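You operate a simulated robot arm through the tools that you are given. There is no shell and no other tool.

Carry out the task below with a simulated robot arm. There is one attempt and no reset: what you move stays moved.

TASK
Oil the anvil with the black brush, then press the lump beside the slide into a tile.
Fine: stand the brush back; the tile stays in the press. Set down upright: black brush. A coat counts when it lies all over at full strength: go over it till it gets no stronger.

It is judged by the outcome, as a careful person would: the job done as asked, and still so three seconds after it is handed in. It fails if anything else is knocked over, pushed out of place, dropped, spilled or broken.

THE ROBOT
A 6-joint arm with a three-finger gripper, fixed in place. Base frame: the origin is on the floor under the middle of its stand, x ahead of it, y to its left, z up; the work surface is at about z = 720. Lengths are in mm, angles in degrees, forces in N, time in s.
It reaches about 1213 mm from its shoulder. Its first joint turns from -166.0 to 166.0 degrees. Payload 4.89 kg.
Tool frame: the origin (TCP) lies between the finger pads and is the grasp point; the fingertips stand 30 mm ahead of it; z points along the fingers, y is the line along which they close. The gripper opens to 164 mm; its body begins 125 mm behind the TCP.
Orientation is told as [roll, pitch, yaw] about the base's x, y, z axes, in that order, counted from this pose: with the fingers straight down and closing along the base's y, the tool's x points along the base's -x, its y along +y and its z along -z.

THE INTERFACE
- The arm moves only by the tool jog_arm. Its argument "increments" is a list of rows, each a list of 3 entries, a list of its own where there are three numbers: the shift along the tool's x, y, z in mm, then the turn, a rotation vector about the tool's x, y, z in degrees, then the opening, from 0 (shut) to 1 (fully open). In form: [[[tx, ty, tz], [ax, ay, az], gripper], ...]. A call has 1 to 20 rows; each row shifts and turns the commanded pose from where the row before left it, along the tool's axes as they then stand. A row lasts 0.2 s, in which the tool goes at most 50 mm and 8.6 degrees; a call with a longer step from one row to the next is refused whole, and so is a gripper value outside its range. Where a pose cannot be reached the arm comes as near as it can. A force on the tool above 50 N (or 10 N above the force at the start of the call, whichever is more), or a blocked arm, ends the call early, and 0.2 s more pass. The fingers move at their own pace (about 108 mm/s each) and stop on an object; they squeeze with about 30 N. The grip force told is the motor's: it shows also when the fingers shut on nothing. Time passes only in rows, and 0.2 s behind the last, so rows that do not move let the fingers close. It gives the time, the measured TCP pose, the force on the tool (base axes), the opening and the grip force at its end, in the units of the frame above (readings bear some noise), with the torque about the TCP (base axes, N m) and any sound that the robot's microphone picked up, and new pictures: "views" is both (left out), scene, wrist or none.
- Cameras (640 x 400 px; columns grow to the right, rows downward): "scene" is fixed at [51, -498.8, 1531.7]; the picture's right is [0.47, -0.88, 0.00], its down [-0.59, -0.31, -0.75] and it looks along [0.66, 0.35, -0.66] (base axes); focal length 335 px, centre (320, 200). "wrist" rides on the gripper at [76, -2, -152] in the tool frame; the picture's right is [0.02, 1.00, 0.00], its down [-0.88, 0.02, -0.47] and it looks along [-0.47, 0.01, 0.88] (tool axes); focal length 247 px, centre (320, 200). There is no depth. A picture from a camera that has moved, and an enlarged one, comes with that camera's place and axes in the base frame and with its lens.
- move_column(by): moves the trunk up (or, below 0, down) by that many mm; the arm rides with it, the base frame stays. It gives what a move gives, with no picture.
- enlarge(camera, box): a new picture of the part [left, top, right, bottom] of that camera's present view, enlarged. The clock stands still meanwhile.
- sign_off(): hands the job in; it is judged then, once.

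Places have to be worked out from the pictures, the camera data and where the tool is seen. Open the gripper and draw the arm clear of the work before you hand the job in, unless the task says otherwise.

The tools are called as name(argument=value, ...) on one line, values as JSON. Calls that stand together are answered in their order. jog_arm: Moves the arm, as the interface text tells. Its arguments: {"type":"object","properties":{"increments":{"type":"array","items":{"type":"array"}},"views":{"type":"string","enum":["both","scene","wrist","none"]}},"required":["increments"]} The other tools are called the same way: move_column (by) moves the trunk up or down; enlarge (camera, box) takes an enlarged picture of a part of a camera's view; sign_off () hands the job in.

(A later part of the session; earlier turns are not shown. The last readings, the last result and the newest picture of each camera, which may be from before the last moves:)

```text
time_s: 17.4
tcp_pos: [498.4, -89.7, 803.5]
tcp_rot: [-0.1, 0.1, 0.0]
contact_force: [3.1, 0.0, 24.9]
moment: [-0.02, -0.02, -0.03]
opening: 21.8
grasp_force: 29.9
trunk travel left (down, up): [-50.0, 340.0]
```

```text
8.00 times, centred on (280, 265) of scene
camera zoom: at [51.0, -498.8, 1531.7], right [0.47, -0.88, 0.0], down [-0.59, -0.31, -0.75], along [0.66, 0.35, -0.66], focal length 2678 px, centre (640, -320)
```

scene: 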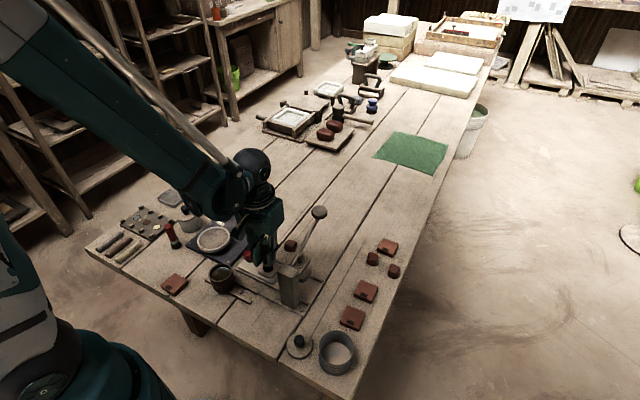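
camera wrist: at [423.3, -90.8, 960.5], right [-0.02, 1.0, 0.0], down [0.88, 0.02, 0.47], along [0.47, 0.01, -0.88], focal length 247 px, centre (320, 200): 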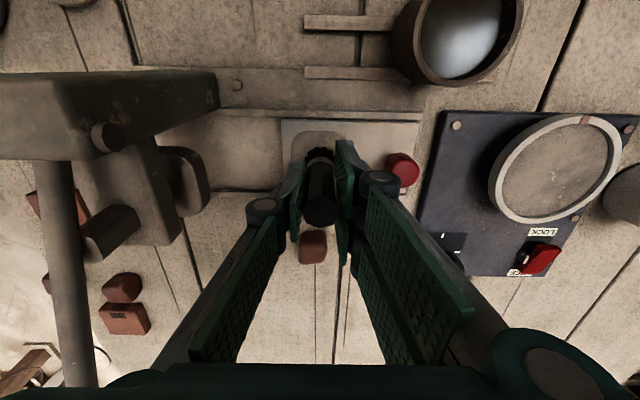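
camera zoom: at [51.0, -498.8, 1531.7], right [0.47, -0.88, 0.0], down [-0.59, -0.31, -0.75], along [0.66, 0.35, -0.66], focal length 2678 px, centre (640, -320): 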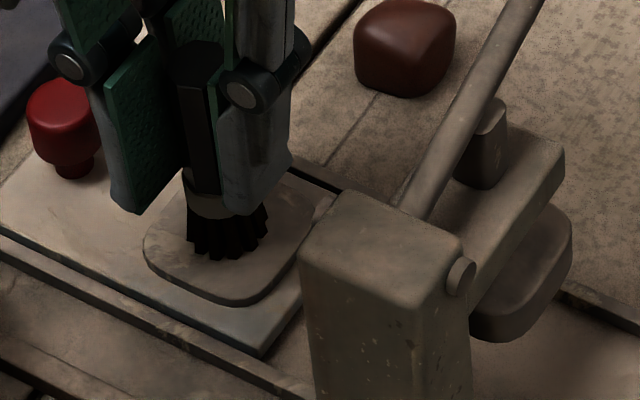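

Contact at TCP z≈804.5 (25 N). I ease off slightly and make a test stroke along x in light contact.

jog_arm(increments=[[[0, 0, -0.7], [0, 0, 0], 0.0], [[10, 0, 0], [0, 0, 0], 0.0], [[10, 0, 0], [0, 0, 0], 0.0], [[-10, 0, 0], [0, 0, 0], 0.0], [[-10, 0, 0], [0, 0, 0], 0.0], [[-10, 0, 0], [0, 0, 0], 0.0], [[-10, 0, 0], [0, 0, 0], 0.0]], views="both")

enlarge(camera="scene", box=[250, 240, 310, 290])

enlarge(camera="wrist", box=[260, 80, 380, 180])

```text
time_s: 19.0
tcp_pos: [518.2, -90.2, 804.1]
tcp_rot: [0.0, 0.0, 0.0]
contact_force: [0.1, 0.6, -0.5]
moment: [0.0, -0.11, 0.01]
opening: 21.6
grasp_force: 29.6
trunk travel left (down, up): [-50.0, 340.0]
camera wrist: at [442.7, -91.1, 957.4], right [-0.02, 1.0, 0.0], down [0.88, 0.02, 0.47], along [0.47, 0.01, -0.88], focal length 247 px, centre (320, 200)
```

scene: 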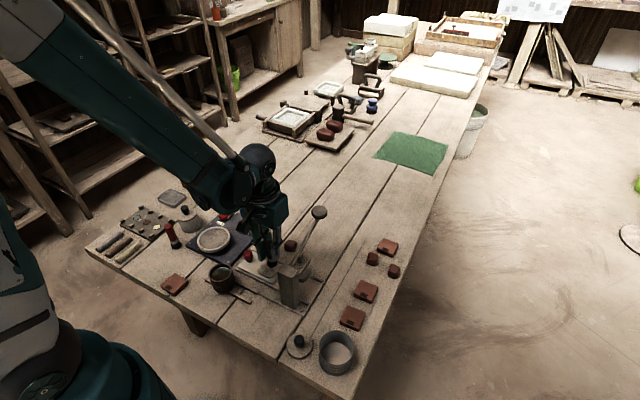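
wrist: 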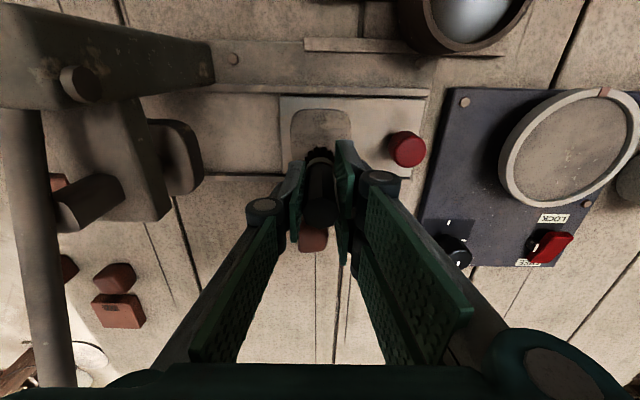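

```text
8.00 times, centred on (280, 265) of scene
camera zoom: at [51.0, -498.8, 1531.7], right [0.47, -0.88, 0.0], down [-0.59, -0.31, -0.75], along [0.66, 0.35, -0.66], focal length 2678 px, centre (640, -320)
```

zoom: 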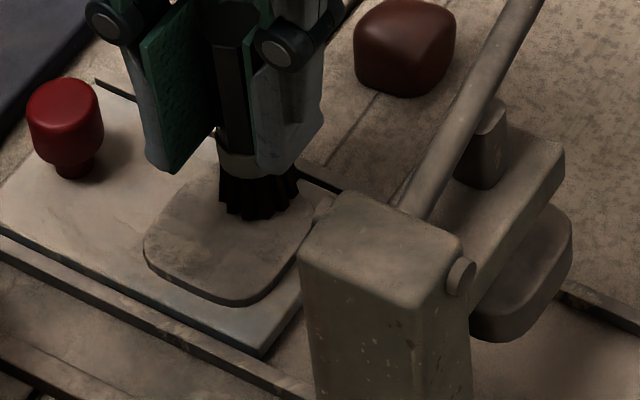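

```text
4.00 times, centred on (320, 130) of wrist
camera zoom: at [442.7, -91.1, 957.4], right [-0.02, 1.0, 0.0], down [0.88, 0.02, 0.47], along [0.47, 0.01, -0.88], focal length 988 px, centre (320, 480)
```

zoom: 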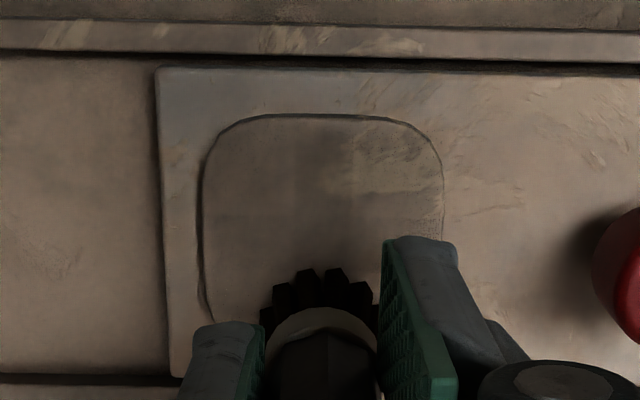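

Darker oil shows along the stroke even with light contact, so this height works. I raster across the whole anvil in x-strokes, stepping in y.

jog_arm(increments=[[[0, 10, 0], [0, 0, 0], 0.0], [[10, 0, 0], [0, 0, 0], 0.0], [[10, 0, 0], [0, 0, 0], 0.0], [[10, 0, 0], [0, 0, 0], 0.0], [[10, 0, 0], [0, 0, 0], 0.0], [[0, 10, 0], [0, 0, 0], 0.0], [[-10, 0, 0], [0, 0, 0], 0.0], [[-10, 0, 0], [0, 0, 0], 0.0], [[-10, 0, 0], [0, 0, 0], 0.0], [[-10, 0, 0], [0, 0, 0], 0.0], [[0, -20, 0], [0, 0, 0], 0.0], [[10, 0, 0], [0, 0, 0], 0.0], [[10, 0, 0], [0, 0, 0], 0.0], [[10, 0, 0], [0, 0, 0], 0.0], [[10, 0, 0], [0, 0, 0], 0.0], [[0, -10, 0], [0, 0, 0], 0.0], [[-10, 0, 0], [0, 0, 0], 0.0], [[-10, 0, 0], [0, 0, 0], 0.0], [[-10, 0, 0], [0, 0, 0], 0.0], [[-10, 0, 0], [0, 0, 0], 0.0]], views="both")

enlarge(camera="scene", box=[250, 240, 310, 290])

enlarge(camera="wrist", box=[260, 80, 380, 180])

```text
time_s: 23.2
tcp_pos: [519.3, -99.5, 805.0]
tcp_rot: [0.0, 0.0, -0.1]
contact_force: [-1.0, -0.3, -0.3]
moment: [-0.02, -0.04, 0.0]
opening: 21.7
grasp_force: 30.1
trunk travel left (down, up): [-50.0, 340.0]
camera wrist: at [443.0, -101.3, 957.4], right [-0.02, 1.0, 0.0], down [0.88, 0.02, 0.47], along [0.47, 0.01, -0.88], focal length 247 px, centre (320, 200)
```

scene: 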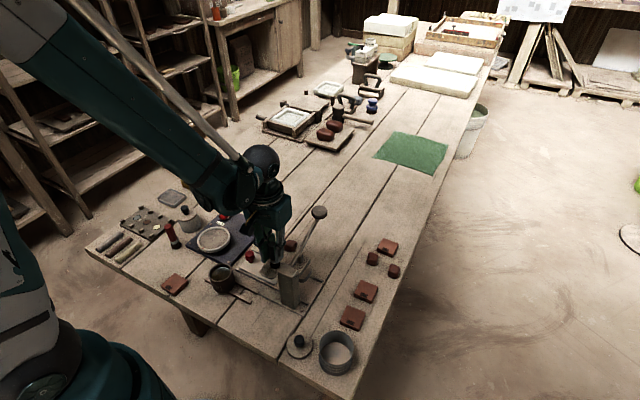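
wrist: 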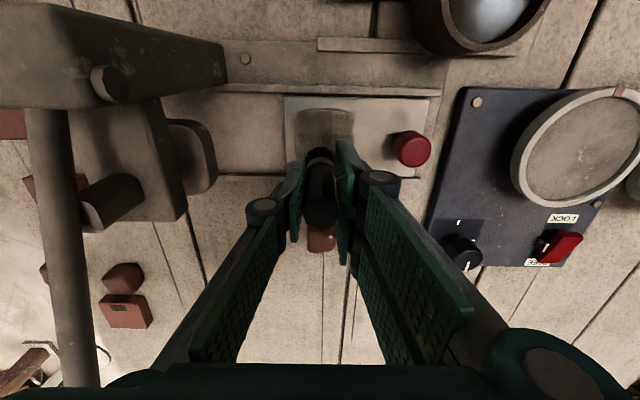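

```text
8.00 times, centred on (280, 265) of scene
camera zoom: at [51.0, -498.8, 1531.7], right [0.47, -0.88, 0.0], down [-0.59, -0.31, -0.75], along [0.66, 0.35, -0.66], focal length 2678 px, centre (640, -320)
```

zoom: 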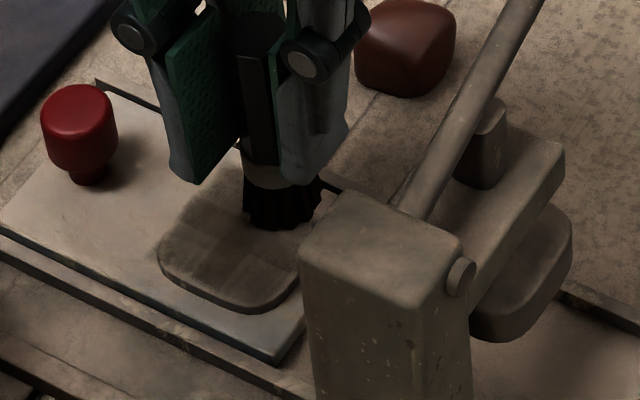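

```text
4.00 times, centred on (320, 130) of wrist
camera zoom: at [443.0, -101.3, 957.4], right [-0.02, 1.0, 0.0], down [0.88, 0.02, 0.47], along [0.47, 0.01, -0.88], focal length 988 px, centre (320, 480)
```

zoom: 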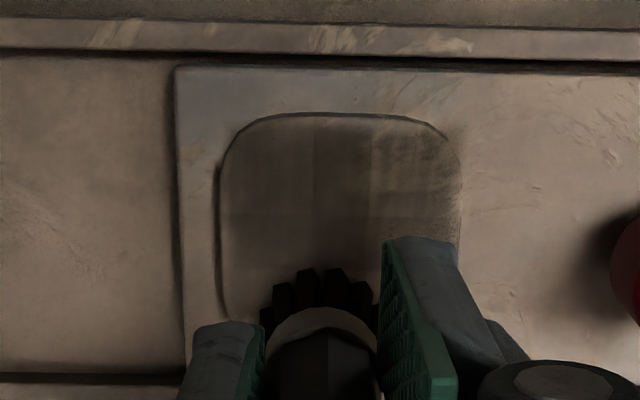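

Coating is building up, but y-steps in contact dragged the slide about 6 mm toward the press (anvil centre now y≈-95.5). I continue with x-strokes only, lifting 3 mm for each y-shift.

jog_arm(increments=[[[0, 0, -3], [0, 0, 0], 0.0], [[0, -14, 3], [0, 0, 0], 0.0], [[10, 0, 0], [0, 0, 0], 0.0], [[10, 0, 0], [0, 0, 0], 0.0], [[10, 0, 0], [0, 0, 0], 0.0], [[10, 0, 0], [0, 0, 0], 0.0], [[0, 0, -3], [0, 0, 0], 0.0], [[0, 8, 3], [0, 0, 0], 0.0], [[-10, 0, 0], [0, 0, 0], 0.0], [[-10, 0, 0], [0, 0, 0], 0.0], [[-10, 0, 0], [0, 0, 0], 0.0], [[-10, 0, 0], [0, 0, 0], 0.0], [[0, 0, -3], [0, 0, 0], 0.0], [[0, 8, 3], [0, 0, 0], 0.0], [[10, 0, 0], [0, 0, 0], 0.0], [[10, 0, 0], [0, 0, 0], 0.0], [[10, 0, 0], [0, 0, 0], 0.0], [[10, 0, 0], [0, 0, 0], 0.0], [[0, 0, -3], [0, 0, 0], 0.0], [[0, 8, 3], [0, 0, 0], 0.0]], views="both")

enlarge(camera="scene", box=[250, 240, 310, 290])

enlarge(camera="wrist", box=[260, 80, 380, 180])

```text
time_s: 27.4
tcp_pos: [478.8, -90.1, 802.9]
tcp_rot: [0.0, 0.0, 0.0]
contact_force: [0.1, -0.7, -0.5]
moment: [0.01, 0.02, -0.01]
opening: 21.5
grasp_force: 30.6
trunk travel left (down, up): [-50.0, 340.0]
camera wrist: at [402.7, -91.0, 957.3], right [-0.02, 1.0, 0.0], down [0.88, 0.02, 0.47], along [0.47, 0.01, -0.88], focal length 247 px, centre (320, 200)
```

scene: 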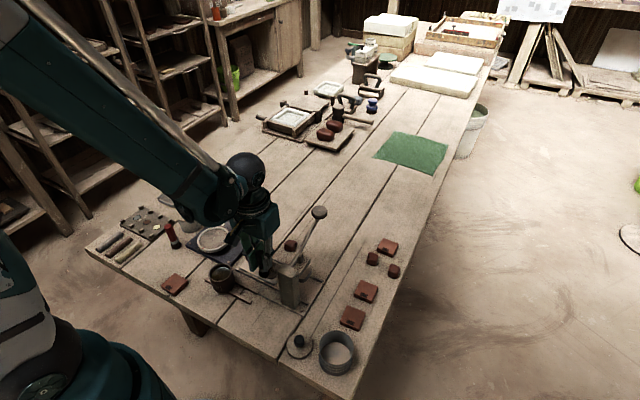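
wrist: 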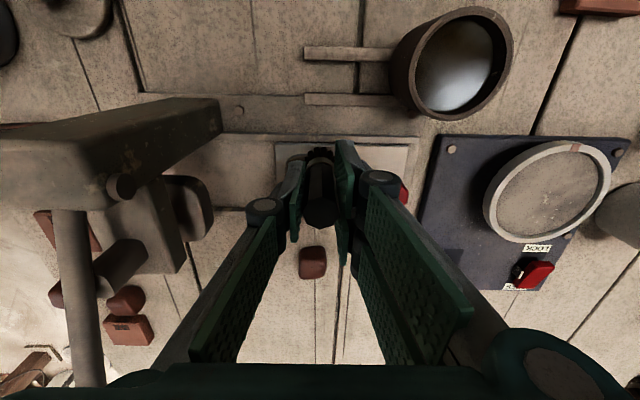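

```text
8.00 times, centred on (280, 265) of scene
camera zoom: at [51.0, -498.8, 1531.7], right [0.47, -0.88, 0.0], down [-0.59, -0.31, -0.75], along [0.66, 0.35, -0.66], focal length 2678 px, centre (640, -320)
```

zoom: 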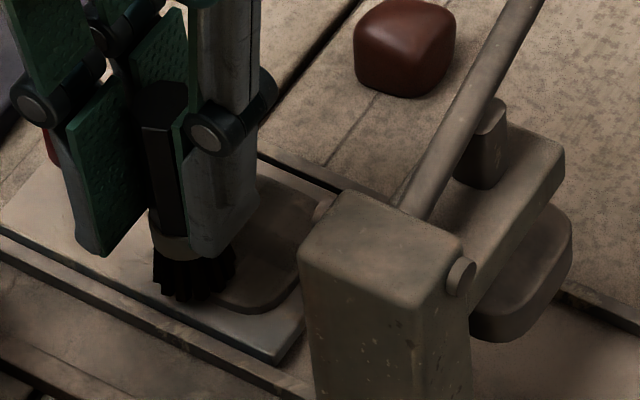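

```text
4.00 times, centred on (320, 130) of wrist
camera zoom: at [402.7, -91.0, 957.3], right [-0.02, 1.0, 0.0], down [0.88, 0.02, 0.47], along [0.47, 0.01, -0.88], focal length 988 px, centre (320, 480)
```

zoom: 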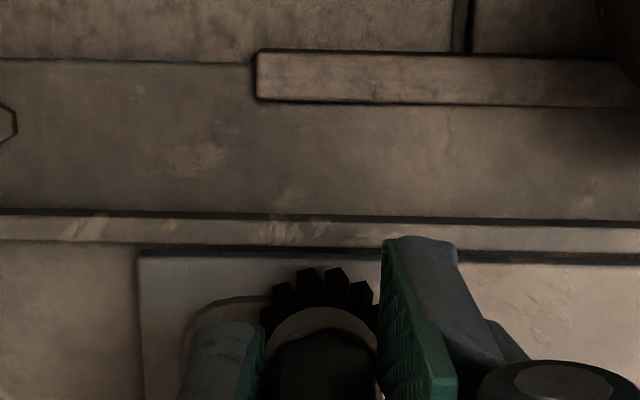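

jog_arm(increments=[[[-10, 0, 0], [0, 0, 0], 0.0], [[-10, 0, 0], [0, 0, 0], 0.0], [[-10, 0, 0], [0, 0, 0], 0.0], [[-10, 0, 0], [0, 0, 0], 0.0], [[0, 0, -3], [0, 0, 0], 0.0], [[0, 8, 3], [0, 0, 0], 0.0], [[10, 0, 0], [0, 0, 0], 0.0], [[10, 0, 0], [0, 0, 0], 0.0], [[10, 0, 0], [0, 0, 0], 0.0], [[10, 0, 0], [0, 0, 0], 0.0], [[0, 0, -3], [0, 0, 0], 0.0], [[0, 6, 3], [0, 0, 0], 0.0], [[-10, 0, 0], [0, 0, 0], 0.0], [[-10, 0, 0], [0, 0, 0], 0.0], [[-10, 0, 0], [0, 0, 0], 0.0], [[-10, 0, 0], [0, 0, 0], 0.0], [[0, 0, -20], [0, 0, 0], 0.0], [[-20, -15, -25], [0, 0, 0], 0.0], [[-20, 0, 0], [0, 0, 0], 0.0]], views="both")

enlarge(camera="scene", box=[250, 240, 310, 290])

enlarge(camera="wrist", box=[260, 60, 380, 160])

```text
time_s: 31.4
tcp_pos: [559.0, -91.2, 849.7]
tcp_rot: [0.0, 0.0, 0.1]
contact_force: [-0.8, 0.0, -0.7]
moment: [-0.07, -0.1, 0.02]
opening: 21.6
grasp_force: 30.0
trunk travel left (down, up): [-50.0, 340.0]
camera wrist: at [482.8, -92.2, 1002.6], right [-0.02, 1.0, 0.0], down [0.88, 0.02, 0.47], along [0.47, 0.01, -0.88], focal length 247 px, centre (320, 200)
```

scene: 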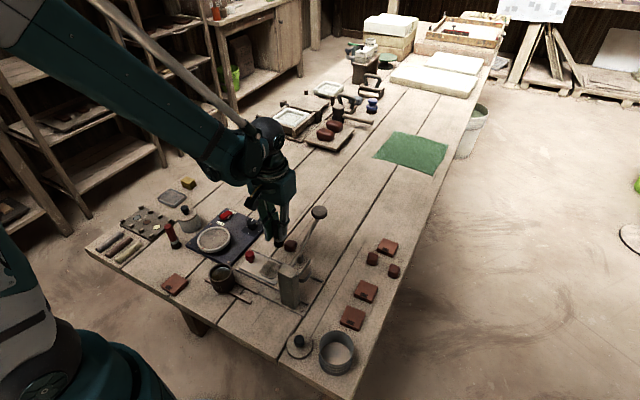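
wrist: 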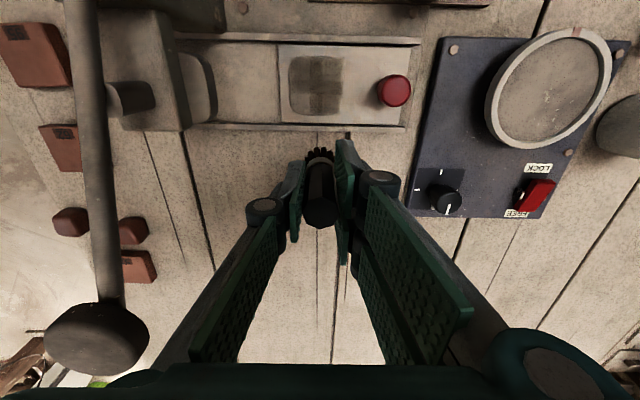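

```text
8.00 times, centred on (280, 265) of scene
camera zoom: at [51.0, -498.8, 1531.7], right [0.47, -0.88, 0.0], down [-0.59, -0.31, -0.75], along [0.66, 0.35, -0.66], focal length 2678 px, centre (640, -320)
```

zoom: 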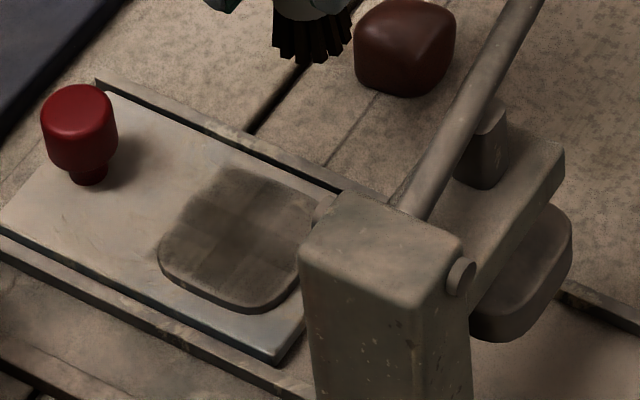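

```text
4.00 times, centred on (320, 110) of wrist
camera zoom: at [482.8, -92.2, 1002.6], right [-0.02, 1.0, 0.0], down [0.88, 0.02, 0.47], along [0.47, 0.01, -0.88], focal length 988 px, centre (320, 560)
```

zoom: 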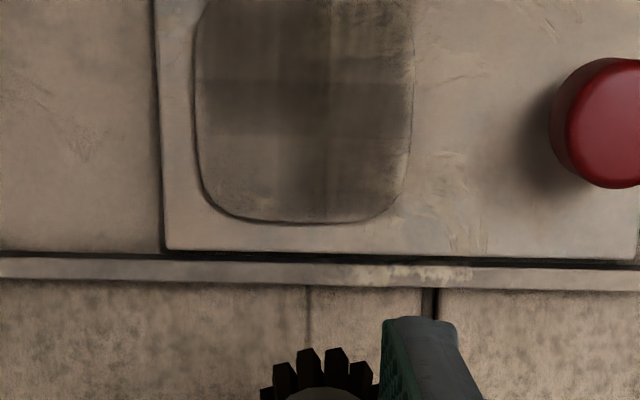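

I zoom in on the anvil to judge coverage.

enlarge(camera="wrist", box=[275, 40, 365, 130])

enlarge(camera="scene", box=[265, 255, 295, 285])

```text
4.44 times, centred on (320, 85) of wrist
camera zoom: at [482.8, -92.2, 1002.6], right [-0.02, 1.0, 0.0], down [0.88, 0.02, 0.47], along [0.47, 0.01, -0.88], focal length 1098 px, centre (320, 711)
```

zoom: 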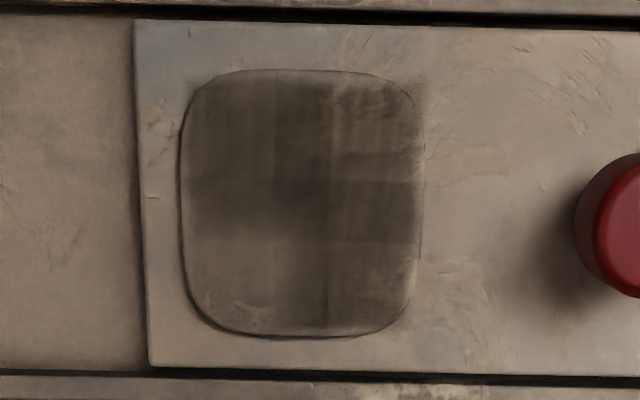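

```text
13.33 times, centred on (280, 270) of scene
camera zoom: at [51.0, -498.8, 1531.7], right [0.47, -0.88, 0.0], down [-0.59, -0.31, -0.75], along [0.66, 0.35, -0.66], focal length 4463 px, centre (853, -733)
```

zoom: 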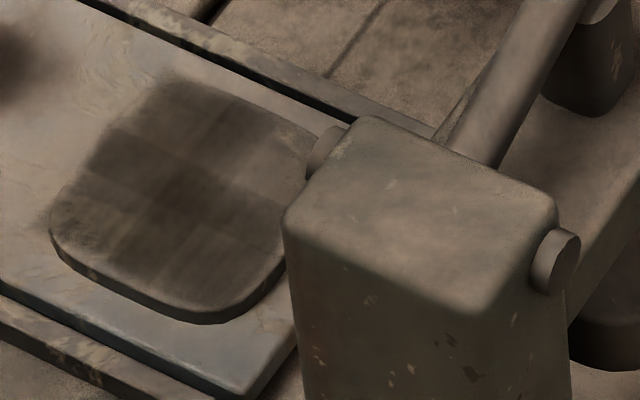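

Coverage is uneven: strongest mid-band, weaker toward the x edges. I re-dip the brush (a little shallower this time) and then use longer strokes.

jog_arm(increments=[[[0, 0, -30], [0, 0, 0], 0.0], [[20, 10, -26], [0, 0, 0], 0.0], [[40, 20, 0], [0, 0, 0], 0.0], [[40, 20, 0], [0, 0, 0], 0.0], [[40, 20, 0], [0, 0, 0], 0.0], [[19, 13.5, 0], [0, 0, 0], 0.0], [[0, 0, 0], [0, 0, 0], 0.0]], views="wrist")

enlarge(camera="wrist", box=[270, 90, 370, 170])

```text
time_s: 33.0
tcp_pos: [400.4, -7.5, 905.5]
tcp_rot: [0.0, 0.0, -0.1]
contact_force: [-0.2, 0.2, -0.8]
moment: [0.03, 0.05, -0.02]
opening: 21.6
grasp_force: 29.9
trunk travel left (down, up): [-50.0, 340.0]
camera wrist: at [323.7, -8.3, 1057.8], right [-0.02, 1.0, 0.0], down [0.88, 0.02, 0.47], along [0.47, 0.01, -0.88], focal length 247 px, centre (320, 200)
```

wrist: 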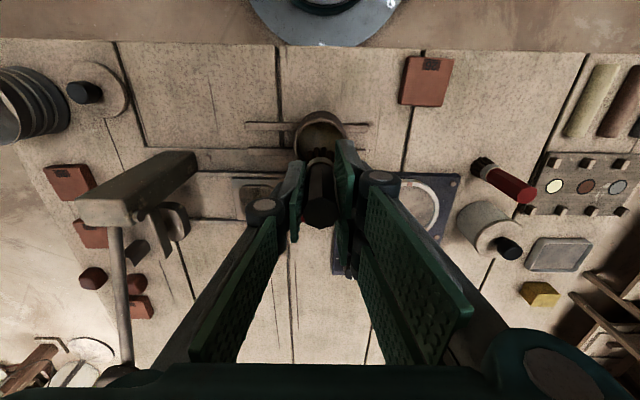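

```text
5.00 times, centred on (320, 130) of wrist
camera zoom: at [323.7, -8.3, 1057.8], right [-0.02, 1.0, 0.0], down [0.88, 0.02, 0.47], along [0.47, 0.01, -0.88], focal length 1235 px, centre (320, 550)
```

zoom: 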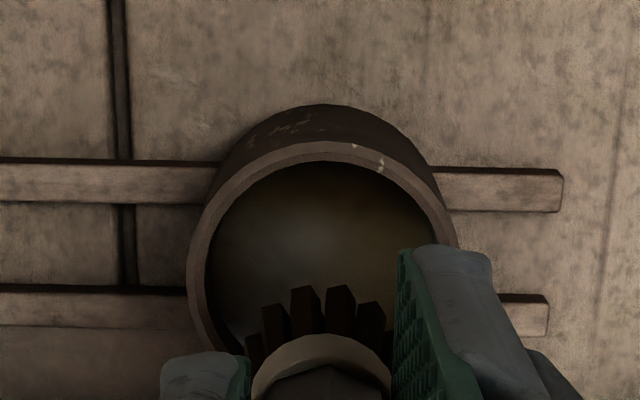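

The cup and brush are aligned. I dip to TCP z≈841.5, just above the floor contact found before, then lift out.

jog_arm(increments=[[[0, 0, 25], [0, 0, 0], 0.0], [[0, 0, 25], [0, 0, 0], 0.0], [[0, 0, 10], [0, 0, 0], 0.0], [[0, 0, 4], [0, 0, 0], 0.0], [[0, 0, 0], [0, 0, 0], 0.0], [[0, 0, 0], [0, 0, 0], 0.0]], views="none")

```text
time_s: 34.4
tcp_pos: [399.6, -6.7, 841.5]
tcp_rot: [0.0, 0.0, 0.0]
contact_force: [-0.3, 0.1, -0.7]
moment: [-0.02, 0.0, 0.0]
opening: 21.5
grasp_force: 29.8
trunk travel left (down, up): [-50.0, 340.0]
```

jog_arm(increments=[[[0, 0, 1.5], [0, 0, 0], 0.0], [[0, 0, 0], [0, 0, 0], 0.0], [[0, 0, -25.5], [0, 0, 0], 0.0], [[0, 0, -40], [0, 0, 0], 0.0], [[-40, -30, 0], [0, 0, 0], 0.0], [[-40, -30, 0], [0, 0, 0], 0.0], [[-40, -30, 0], [0, 0, 0], 0.0], [[-7, -18.5, 15], [0, 0, 0], 0.0], [[0, 0, 40], [0, 0, 0], 0.0], [[0, 0, 30], [0, 0, 0], 0.0], [[0, 0, 10], [0, 0, 0], 0.0], [[0, 0, 0], [0, 0, 0], 0.0]], views="both")

enlarge(camera="scene", box=[250, 240, 310, 290])

enlarge(camera="wrist", box=[260, 60, 380, 160])

```text
time_s: 37.0
tcp_pos: [528.2, -117.2, 811.9]
tcp_rot: [0.1, 0.0, -0.1]
contact_force: [-0.3, -0.3, -0.4]
moment: [-0.01, -0.01, 0.03]
opening: 21.4
grasp_force: 30.2
trunk travel left (down, up): [-50.0, 340.0]
camera wrist: at [451.2, -117.6, 963.7], right [-0.02, 1.0, 0.0], down [0.88, 0.02, 0.47], along [0.47, 0.01, -0.88], focal length 247 px, centre (320, 200)
```

scene: 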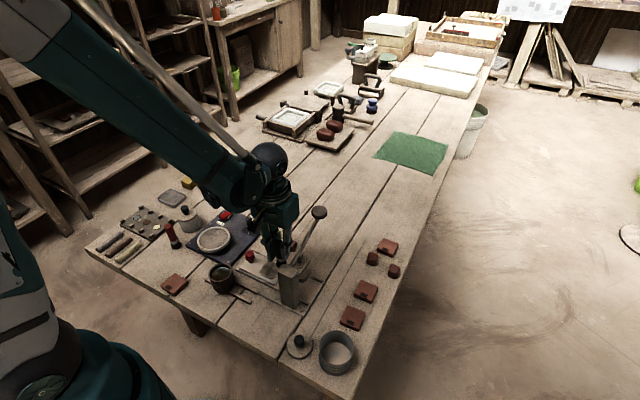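
wrist: 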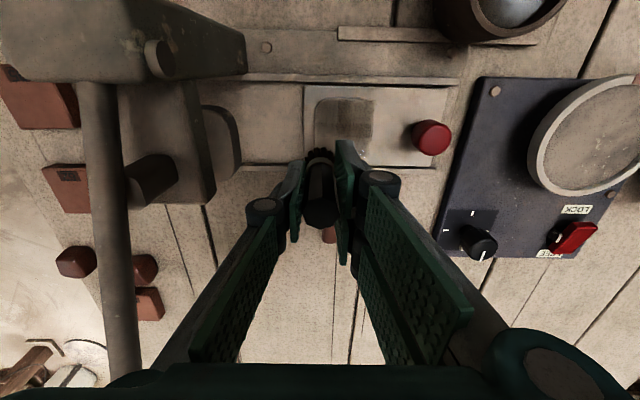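

```text
8.00 times, centred on (280, 265) of scene
camera zoom: at [51.0, -498.8, 1531.7], right [0.47, -0.88, 0.0], down [-0.59, -0.31, -0.75], along [0.66, 0.35, -0.66], focal length 2678 px, centre (640, -320)
```

zoom: 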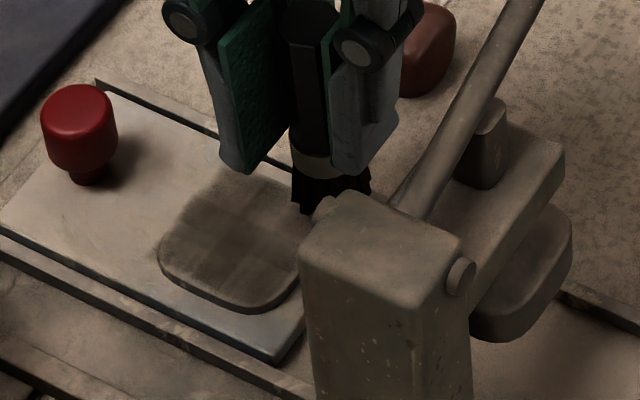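

```text
4.00 times, centred on (320, 110) of wrist
camera zoom: at [451.2, -117.6, 963.7], right [-0.02, 1.0, 0.0], down [0.88, 0.02, 0.47], along [0.47, 0.01, -0.88], focal length 988 px, centre (320, 560)
```

zoom: 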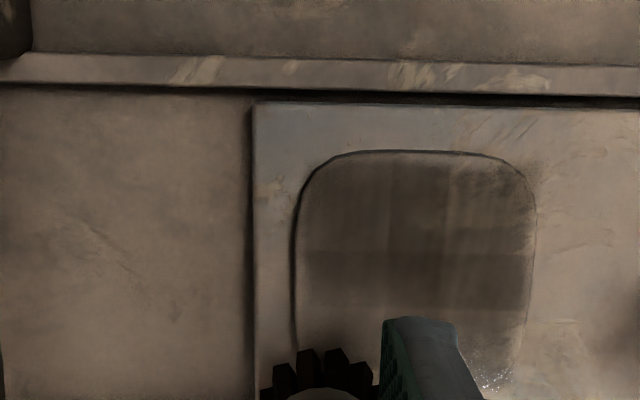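

The anvil is centred at about (500,-96). I lower into contact and sweep longer x-strokes starting at the -y edge.

jog_arm(increments=[[[0, 0, 5.5], [0, 0, 0], 0.0], [[14, 0, 0], [0, 0, 0], 0.0], [[14, 0, 0], [0, 0, 0], 0.0], [[14, 0, 0], [0, 0, 0], 0.0], [[14, 0, 0], [0, 0, 0], 0.0], [[0, 0, -3], [0, 0, 0], 0.0], [[0, 8, 3], [0, 0, 0], 0.0], [[-14, 0, 0], [0, 0, 0], 0.0], [[-14, 0, 0], [0, 0, 0], 0.0], [[-14, 0, 0], [0, 0, 0], 0.0], [[-14, 0, 0], [0, 0, 0], 0.0], [[0, 0, -3], [0, 0, 0], 0.0], [[0, 8, 3], [0, 0, 0], 0.0], [[14, 0, 0], [0, 0, 0], 0.0], [[14, 0, 0], [0, 0, 0], 0.0], [[14, 0, 0], [0, 0, 0], 0.0], [[14, 0, 0], [0, 0, 0], 0.0], [[0, 0, -3], [0, 0, 0], 0.0], [[0, 8, 3], [0, 0, 0], 0.0]], views="scene")

enlarge(camera="scene", box=[250, 240, 310, 290])

```text
time_s: 41.0
tcp_pos: [471.6, -91.8, 804.1]
tcp_rot: [0.0, 0.0, 0.1]
contact_force: [-0.2, 0.1, -0.9]
moment: [0.0, 0.0, -0.03]
opening: 22.0
grasp_force: 30.0
trunk travel left (down, up): [-50.0, 340.0]
```

scene: 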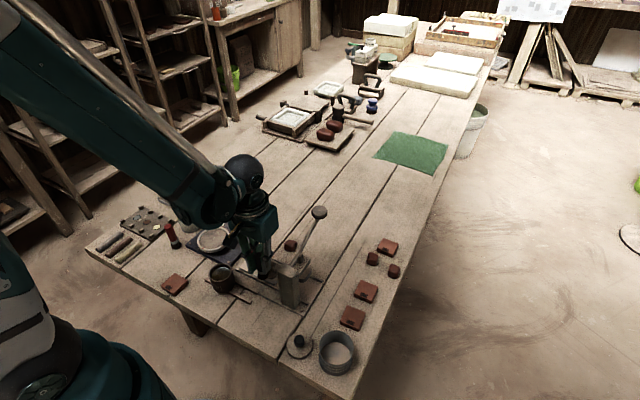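

```text
8.00 times, centred on (280, 265) of scene
camera zoom: at [51.0, -498.8, 1531.7], right [0.47, -0.88, 0.0], down [-0.59, -0.31, -0.75], along [0.66, 0.35, -0.66], focal length 2678 px, centre (640, -320)
```

zoom: 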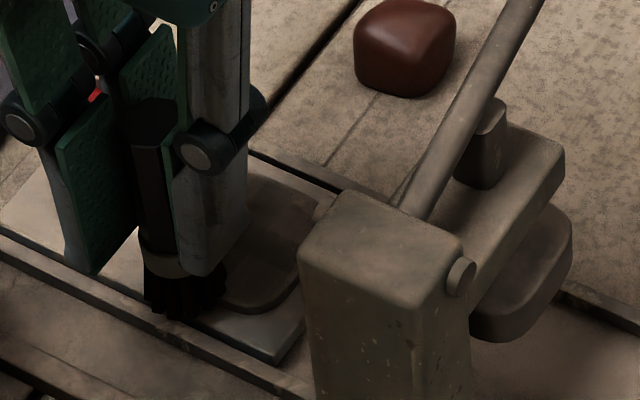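

The slide stayed put and the strokes are darkening evenly. I continue with the remaining lines toward +y, then lift to inspect.

jog_arm(increments=[[[-14, 0, 0], [0, 0, 0], 0.0], [[-14, 0, 0], [0, 0, 0], 0.0], [[-14, 0, 0], [0, 0, 0], 0.0], [[-14, 0, 0], [0, 0, 0], 0.0], [[0, 0, -3], [0, 0, 0], 0.0], [[0, 8, 3], [0, 0, 0], 0.0], [[14, 0, 0], [0, 0, 0], 0.0], [[14, 0, 0], [0, 0, 0], 0.0], [[14, 0, 0], [0, 0, 0], 0.0], [[14, 0, 0], [0, 0, 0], 0.0], [[0, 0, -3], [0, 0, 0], 0.0], [[0, 8, 3], [0, 0, 0], 0.0], [[-14, 0, 0], [0, 0, 0], 0.0], [[-14, 0, 0], [0, 0, 0], 0.0], [[-14, 0, 0], [0, 0, 0], 0.0], [[-14, 0, 0], [0, 0, 0], 0.0], [[0, 0, -20], [0, 0, 0], 0.0], [[-20, -15, -25], [0, 0, 0], 0.0], [[-12, 0, 0], [0, 0, 0], 0.0], [[0, 0, 0], [0, 0, 0], 0.0]], views="both")

enlarge(camera="wrist", box=[275, 40, 365, 130])

enlarge(camera="scene", box=[265, 255, 295, 285])

```text
time_s: 45.2
tcp_pos: [559.6, -91.7, 849.7]
tcp_rot: [0.0, 0.0, 0.0]
contact_force: [-0.2, 0.5, -0.8]
moment: [-0.02, -0.01, 0.0]
opening: 21.8
grasp_force: 29.8
trunk travel left (down, up): [-50.0, 340.0]
camera wrist: at [482.2, -92.1, 1002.9], right [-0.02, 1.0, 0.0], down [0.88, 0.02, 0.47], along [0.47, 0.01, -0.88], focal length 247 px, centre (320, 200)
```

scene: 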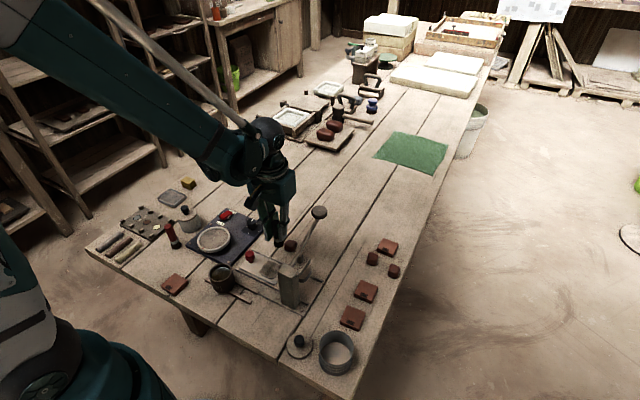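
wrist: 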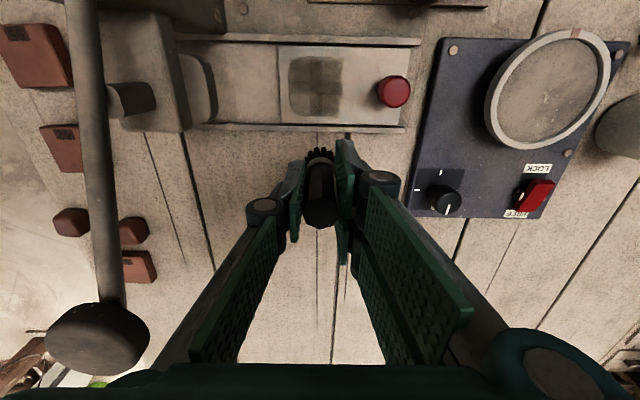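

```text
4.44 times, centred on (320, 85) of wrist
camera zoom: at [482.2, -92.1, 1002.9], right [-0.02, 1.0, 0.0], down [0.88, 0.02, 0.47], along [0.47, 0.01, -0.88], focal length 1098 px, centre (320, 711)
```

zoom: 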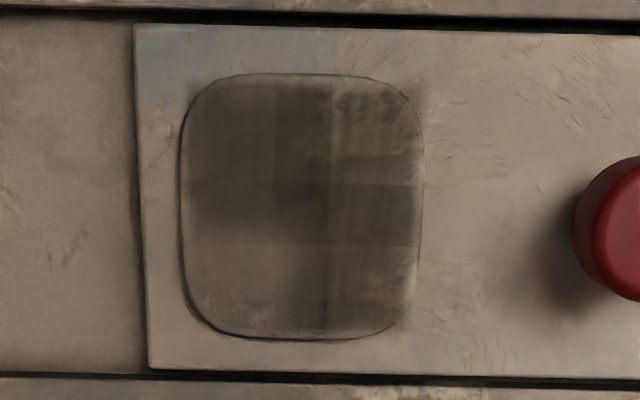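

```text
13.33 times, centred on (280, 270) of scene
camera zoom: at [51.0, -498.8, 1531.7], right [0.47, -0.88, 0.0], down [-0.59, -0.31, -0.75], along [0.66, 0.35, -0.66], focal length 4463 px, centre (853, -733)
```

zoom: 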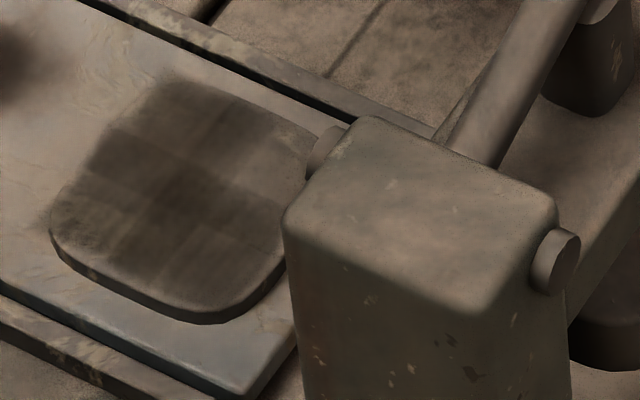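

The coat looks unchanged, so the last strokes likely skimmed without touching (force ≈ 0). I return to the anvil centre and find real light contact by force in 0.5 mm steps.

jog_arm(increments=[[[30, -3, 0], [0, 0, 0], 0.0], [[29.5, -2, 15], [0, 0, 0], 0.0], [[0, 0, 20], [0, 0, 0], 0.0], [[0, 0, 9], [0, 0, 0], 0.0], [[0, 0, 1], [0, 0, 0], 0.0], [[0, 0, 0], [0, 0, 0], 0.0]], views="none")

jog_arm(increments=[[[0, 0, 0.5], [0, 0, 0], 0.0], [[0, 0, 0], [0, 0, 0], 0.0]], views="none")

```text
time_s: 46.6
tcp_pos: [499.9, -95.6, 805.0]
tcp_rot: [0.0, -0.1, 0.0]
contact_force: [0.3, -0.7, -0.4]
moment: [0.0, -0.04, -0.01]
opening: 21.6
grasp_force: 30.2
trunk travel left (down, up): [-50.0, 340.0]
```

```text
time_s: 47.2
tcp_pos: [501.1, -95.9, 802.5]
tcp_rot: [0.0, -0.1, 0.0]
contact_force: [-1.4, -0.9, -0.6]
moment: [-0.01, 0.0, -0.04]
opening: 21.6
grasp_force: 30.3
trunk travel left (down, up): [-50.0, 340.0]
```

No contact yet; I continue in 0.5 mm steps.

jog_arm(increments=[[[0, 0, 0.5], [0, 0, 0], 0.0], [[0, 0, 0], [0, 0, 0], 0.0]], views="none")

jog_arm(increments=[[[0, 0, 0.5], [0, 0, 0], 0.0], [[0, 0, 0], [0, 0, 0], 0.0]], views="none")

```text
time_s: 47.8
tcp_pos: [499.2, -95.1, 802.8]
tcp_rot: [0.0, 0.0, 0.0]
contact_force: [-0.8, 0.1, 16.3]
moment: [0.03, 0.17, 0.0]
opening: 21.5
grasp_force: 29.9
trunk travel left (down, up): [-50.0, 340.0]
```

```text
time_s: 48.4
tcp_pos: [499.5, -96.2, 803.3]
tcp_rot: [0.0, 0.0, 0.0]
contact_force: [-1.2, 0.2, 25.3]
moment: [-0.02, 0.17, 0.02]
opening: 21.6
grasp_force: 30.2
trunk travel left (down, up): [-50.0, 340.0]
```

Contact: 16 N then 25 N. I ease back 0.4 mm and stroke along x, checking force and the coat.

jog_arm(increments=[[[0, 0, -0.4], [0, 0, 0], 0.0], [[14, 0, 0], [0, 0, 0], 0.0], [[14, 0, 0], [0, 0, 0], 0.0]], views="none")

jog_arm(increments=[[[-14, 0, 0], [0, 0, 0], 0.0], [[-14, 0, 0], [0, 0, 0], 0.0], [[-14, 0, 0], [0, 0, 0], 0.0], [[-14, 0, 0], [0, 0, 0], 0.0]], views="scene")

enlarge(camera="scene", box=[250, 240, 310, 290])

```text
time_s: 49.2
tcp_pos: [471.8, -95.9, 803.2]
tcp_rot: [0.1, -0.1, 0.0]
contact_force: [0.8, 1.1, 17.0]
moment: [0.06, -0.06, 0.0]
opening: 21.6
grasp_force: 30.5
trunk travel left (down, up): [-50.0, 340.0]
```

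```text
time_s: 50.2
tcp_pos: [527.2, -96.2, 803.8]
tcp_rot: [0.0, 0.1, 0.0]
contact_force: [-3.0, -1.4, 9.8]
moment: [-0.03, 0.33, 0.01]
opening: 21.3
grasp_force: 30.2
trunk travel left (down, up): [-50.0, 340.0]
```

scene: 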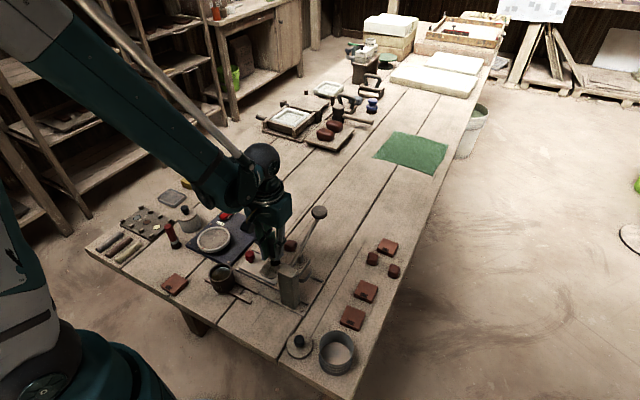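

```text
8.00 times, centred on (280, 265) of scene
camera zoom: at [51.0, -498.8, 1531.7], right [0.47, -0.88, 0.0], down [-0.59, -0.31, -0.75], along [0.66, 0.35, -0.66], focal length 2678 px, centre (640, -320)
```

zoom: 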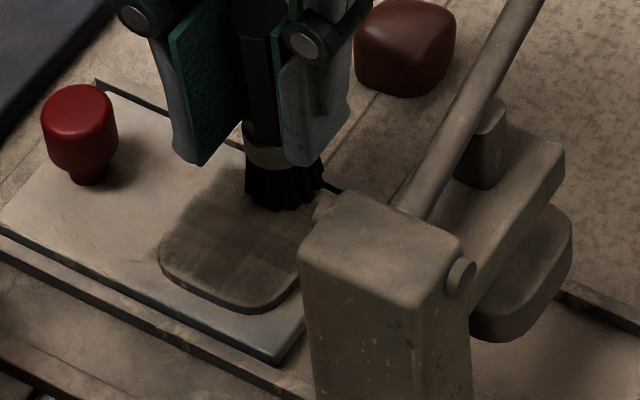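

Force is steady at 10–17 N during the strokes and the slide stays put. I continue lines toward the -y edge.

jog_arm(increments=[[[0, 0, -3], [0, 0, 0], 0.0], [[0, -8, 3], [0, 0, 0], 0.0], [[14, 0, 0], [0, 0, 0], 0.0], [[14, 0, 0], [0, 0, 0], 0.0], [[14, 0, 0], [0, 0, 0], 0.0], [[14, 0, 0], [0, 0, 0], 0.0], [[0, 0, -3], [0, 0, 0], 0.0], [[0, -8, 3], [0, 0, 0], 0.0], [[-14, 0, 0], [0, 0, 0], 0.0], [[-14, 0, 0], [0, 0, 0], 0.0], [[-14, 0, 0], [0, 0, 0], 0.0], [[-14, 0, 0], [0, 0, 0], 0.0], [[0, 0, -3], [0, 0, 0], 0.0], [[0, -6, 3], [0, 0, 0], 0.0], [[14, 0, 0], [0, 0, 0], 0.0], [[14, 0, 0], [0, 0, 0], 0.0], [[14, 0, 0], [0, 0, 0], 0.0], [[14, 0, 0], [0, 0, 0], 0.0]], views="both")

enlarge(camera="scene", box=[250, 240, 310, 290])

```text
time_s: 54.0
tcp_pos: [470.6, -118.5, 804.0]
tcp_rot: [0.0, -0.1, 0.1]
contact_force: [1.1, 0.2, -1.2]
moment: [0.01, 0.11, 0.01]
opening: 21.5
grasp_force: 30.1
trunk travel left (down, up): [-50.0, 340.0]
camera wrist: at [395.1, -119.2, 957.0], right [-0.02, 1.0, 0.0], down [0.88, 0.02, 0.47], along [0.47, 0.01, -0.88], focal length 247 px, centre (320, 200)
```

scene: 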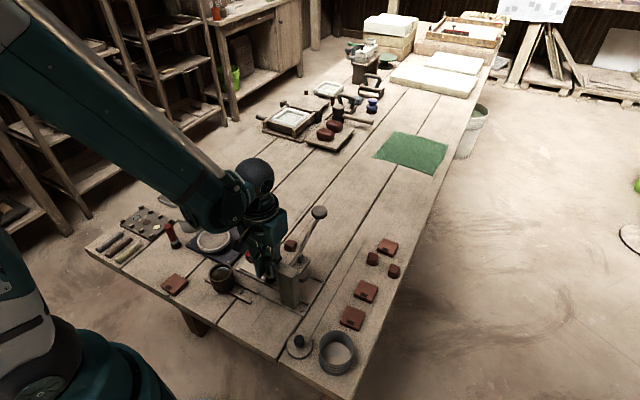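
wrist: 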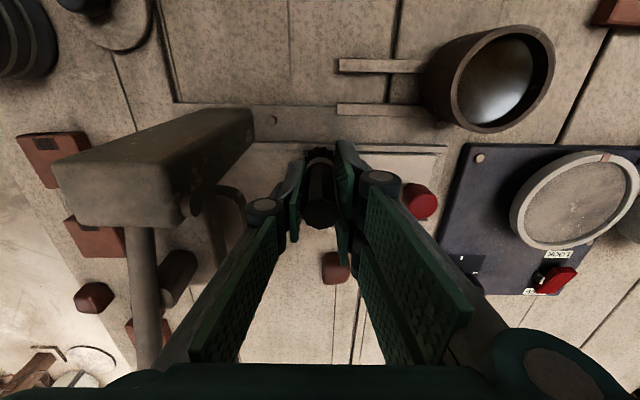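

```text
8.00 times, centred on (280, 265) of scene
camera zoom: at [51.0, -498.8, 1531.7], right [0.47, -0.88, 0.0], down [-0.59, -0.31, -0.75], along [0.66, 0.35, -0.66], focal length 2678 px, centre (640, -320)
```

zoom: 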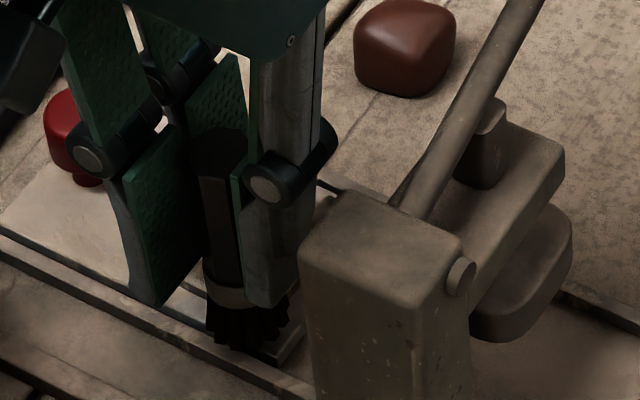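

I lift to inspect the coat from the clear viewing spot.

jog_arm(increments=[[[0, 0, -23], [0, 0, 0], 0.0], [[-29, 9, -23], [0, 0, 0], 0.0], [[-30, 9, 0], [0, 0, 0], 0.0], [[-30, 9, 0], [0, 0, 0], 0.0], [[0, 0, 0], [0, 0, 0], 0.0]], views="both")

enlarge(camera="wrist", box=[275, 40, 365, 130])

enlarge(camera="scene", box=[265, 255, 295, 285])

```text
time_s: 55.2
tcp_pos: [560.6, -90.2, 849.8]
tcp_rot: [0.0, 0.1, -0.1]
contact_force: [0.0, 0.3, -0.5]
moment: [0.04, -0.09, -0.04]
opening: 21.6
grasp_force: 29.9
trunk travel left (down, up): [-50.0, 340.0]
camera wrist: at [484.1, -90.9, 1002.4], right [-0.02, 1.0, 0.0], down [0.88, 0.02, 0.47], along [0.47, 0.01, -0.88], focal length 247 px, centre (320, 200)
```

scene: 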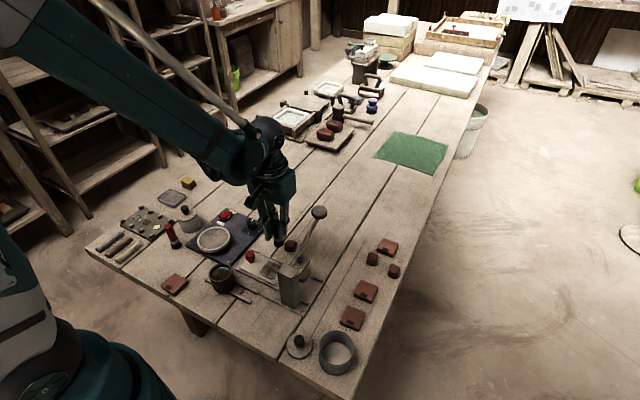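
wrist: 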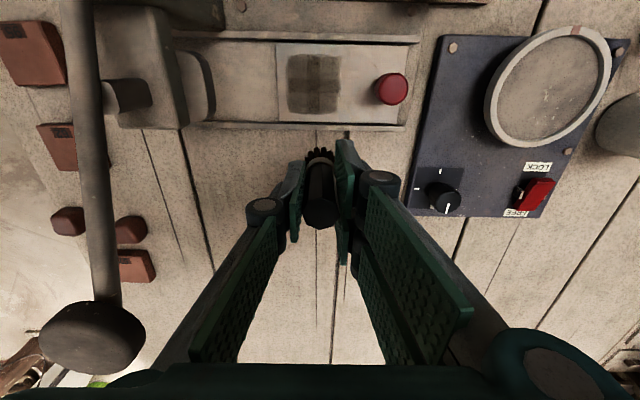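

```text
4.44 times, centred on (320, 85) of wrist
camera zoom: at [484.1, -90.9, 1002.4], right [-0.02, 1.0, 0.0], down [0.88, 0.02, 0.47], along [0.47, 0.01, -0.88], focal length 1098 px, centre (320, 711)
```

zoom: 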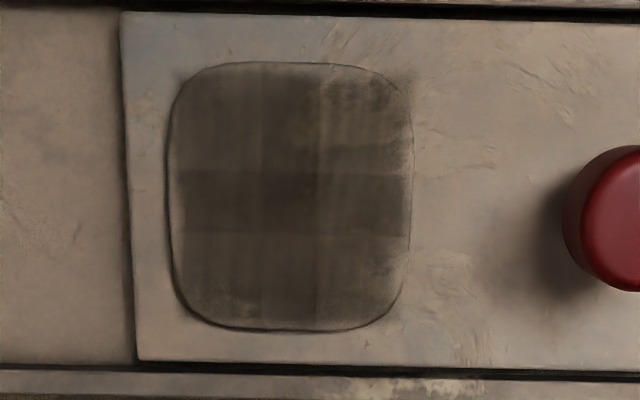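

```text
13.33 times, centred on (280, 270) of scene
camera zoom: at [51.0, -498.8, 1531.7], right [0.47, -0.88, 0.0], down [-0.59, -0.31, -0.75], along [0.66, 0.35, -0.66], focal length 4463 px, centre (853, -733)
```

zoom: 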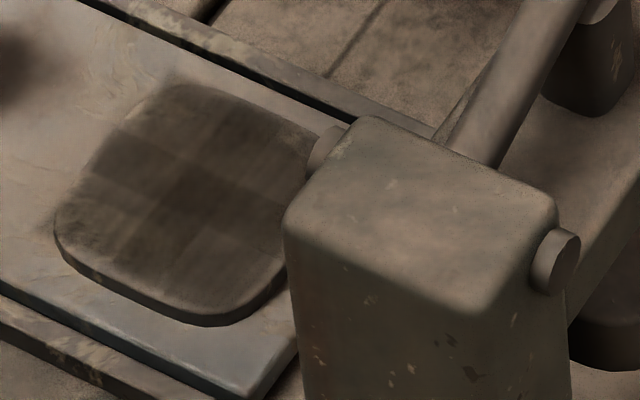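

The coat now builds where contact was real (the -y half), so contact is essential. I go to the weaker +y side and stroke with firmer contact.

jog_arm(increments=[[[34.5, 13, 10], [0, 0, 0], 0.0], [[0, 0, 20], [0, 0, 0], 0.0], [[0, 0, 14], [0, 0, 0], 0.0], [[0, 0, 2.2], [0, 0, 0], 0.0], [[13.5, 0, 0], [0, 0, 0], 0.0], [[13.5, 0, 0], [0, 0, 0], 0.0]], views="none")

```text
time_s: 56.6
tcp_pos: [498.6, -77.9, 803.6]
tcp_rot: [-0.1, 0.1, 0.0]
contact_force: [-1.6, 0.3, 10.4]
moment: [0.05, 0.15, 0.0]
opening: 21.7
grasp_force: 30.6
trunk travel left (down, up): [-50.0, 340.0]
```

10 N contact mid-stroke. I go over each line twice, with a slight extra press after each lift.

jog_arm(increments=[[[13.5, 0, 0], [0, 0, 0], 0.0], [[13.5, 0, 0], [0, 0, 0], 0.0], [[-13.5, 0, 0], [0, 0, 0], 0.0], [[-13.5, 0, 0], [0, 0, 0], 0.0], [[-13.5, 0, 0], [0, 0, 0], 0.0], [[-13.5, 0, 0], [0, 0, 0], 0.0], [[0, 0, -3], [0, 0, 0], 0.0], [[0, -8, 3.1], [0, 0, 0], 0.0], [[13.5, 0, 0], [0, 0, 0], 0.0], [[13.5, 0, 0], [0, 0, 0], 0.0], [[13.5, 0, 0], [0, 0, 0], 0.0], [[13.5, 0, 0], [0, 0, 0], 0.0], [[-13.5, 0, 0], [0, 0, 0], 0.0], [[-13.5, 0, 0], [0, 0, 0], 0.0], [[-13.5, 0, 0], [0, 0, 0], 0.0], [[-13.5, 0, 0], [0, 0, 0], 0.0]], views="scene")

enlarge(camera="scene", box=[250, 240, 310, 290])

```text
time_s: 60.0
tcp_pos: [526.1, -86.3, 802.8]
tcp_rot: [-0.1, 0.0, 0.0]
contact_force: [-0.9, -1.0, 5.6]
moment: [-0.02, 0.11, 0.0]
opening: 21.6
grasp_force: 29.9
trunk travel left (down, up): [-50.0, 340.0]
```

scene: 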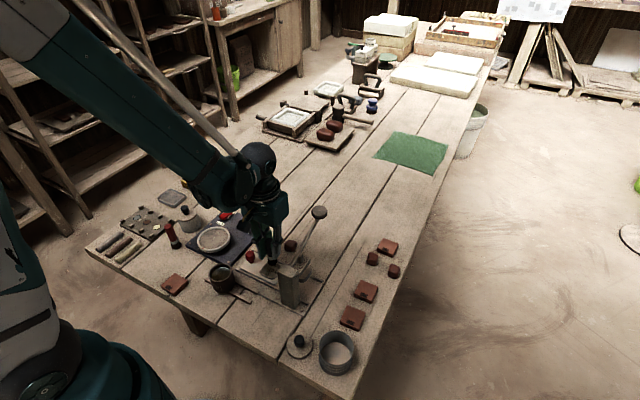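

```text
8.00 times, centred on (280, 265) of scene
camera zoom: at [51.0, -498.8, 1531.7], right [0.47, -0.88, 0.0], down [-0.59, -0.31, -0.75], along [0.66, 0.35, -0.66], focal length 2678 px, centre (640, -320)
```

zoom: 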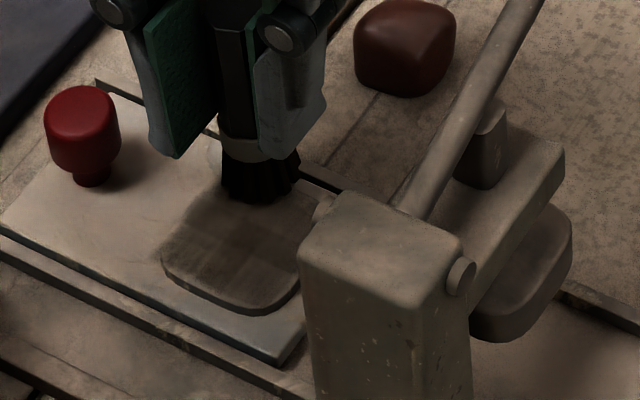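

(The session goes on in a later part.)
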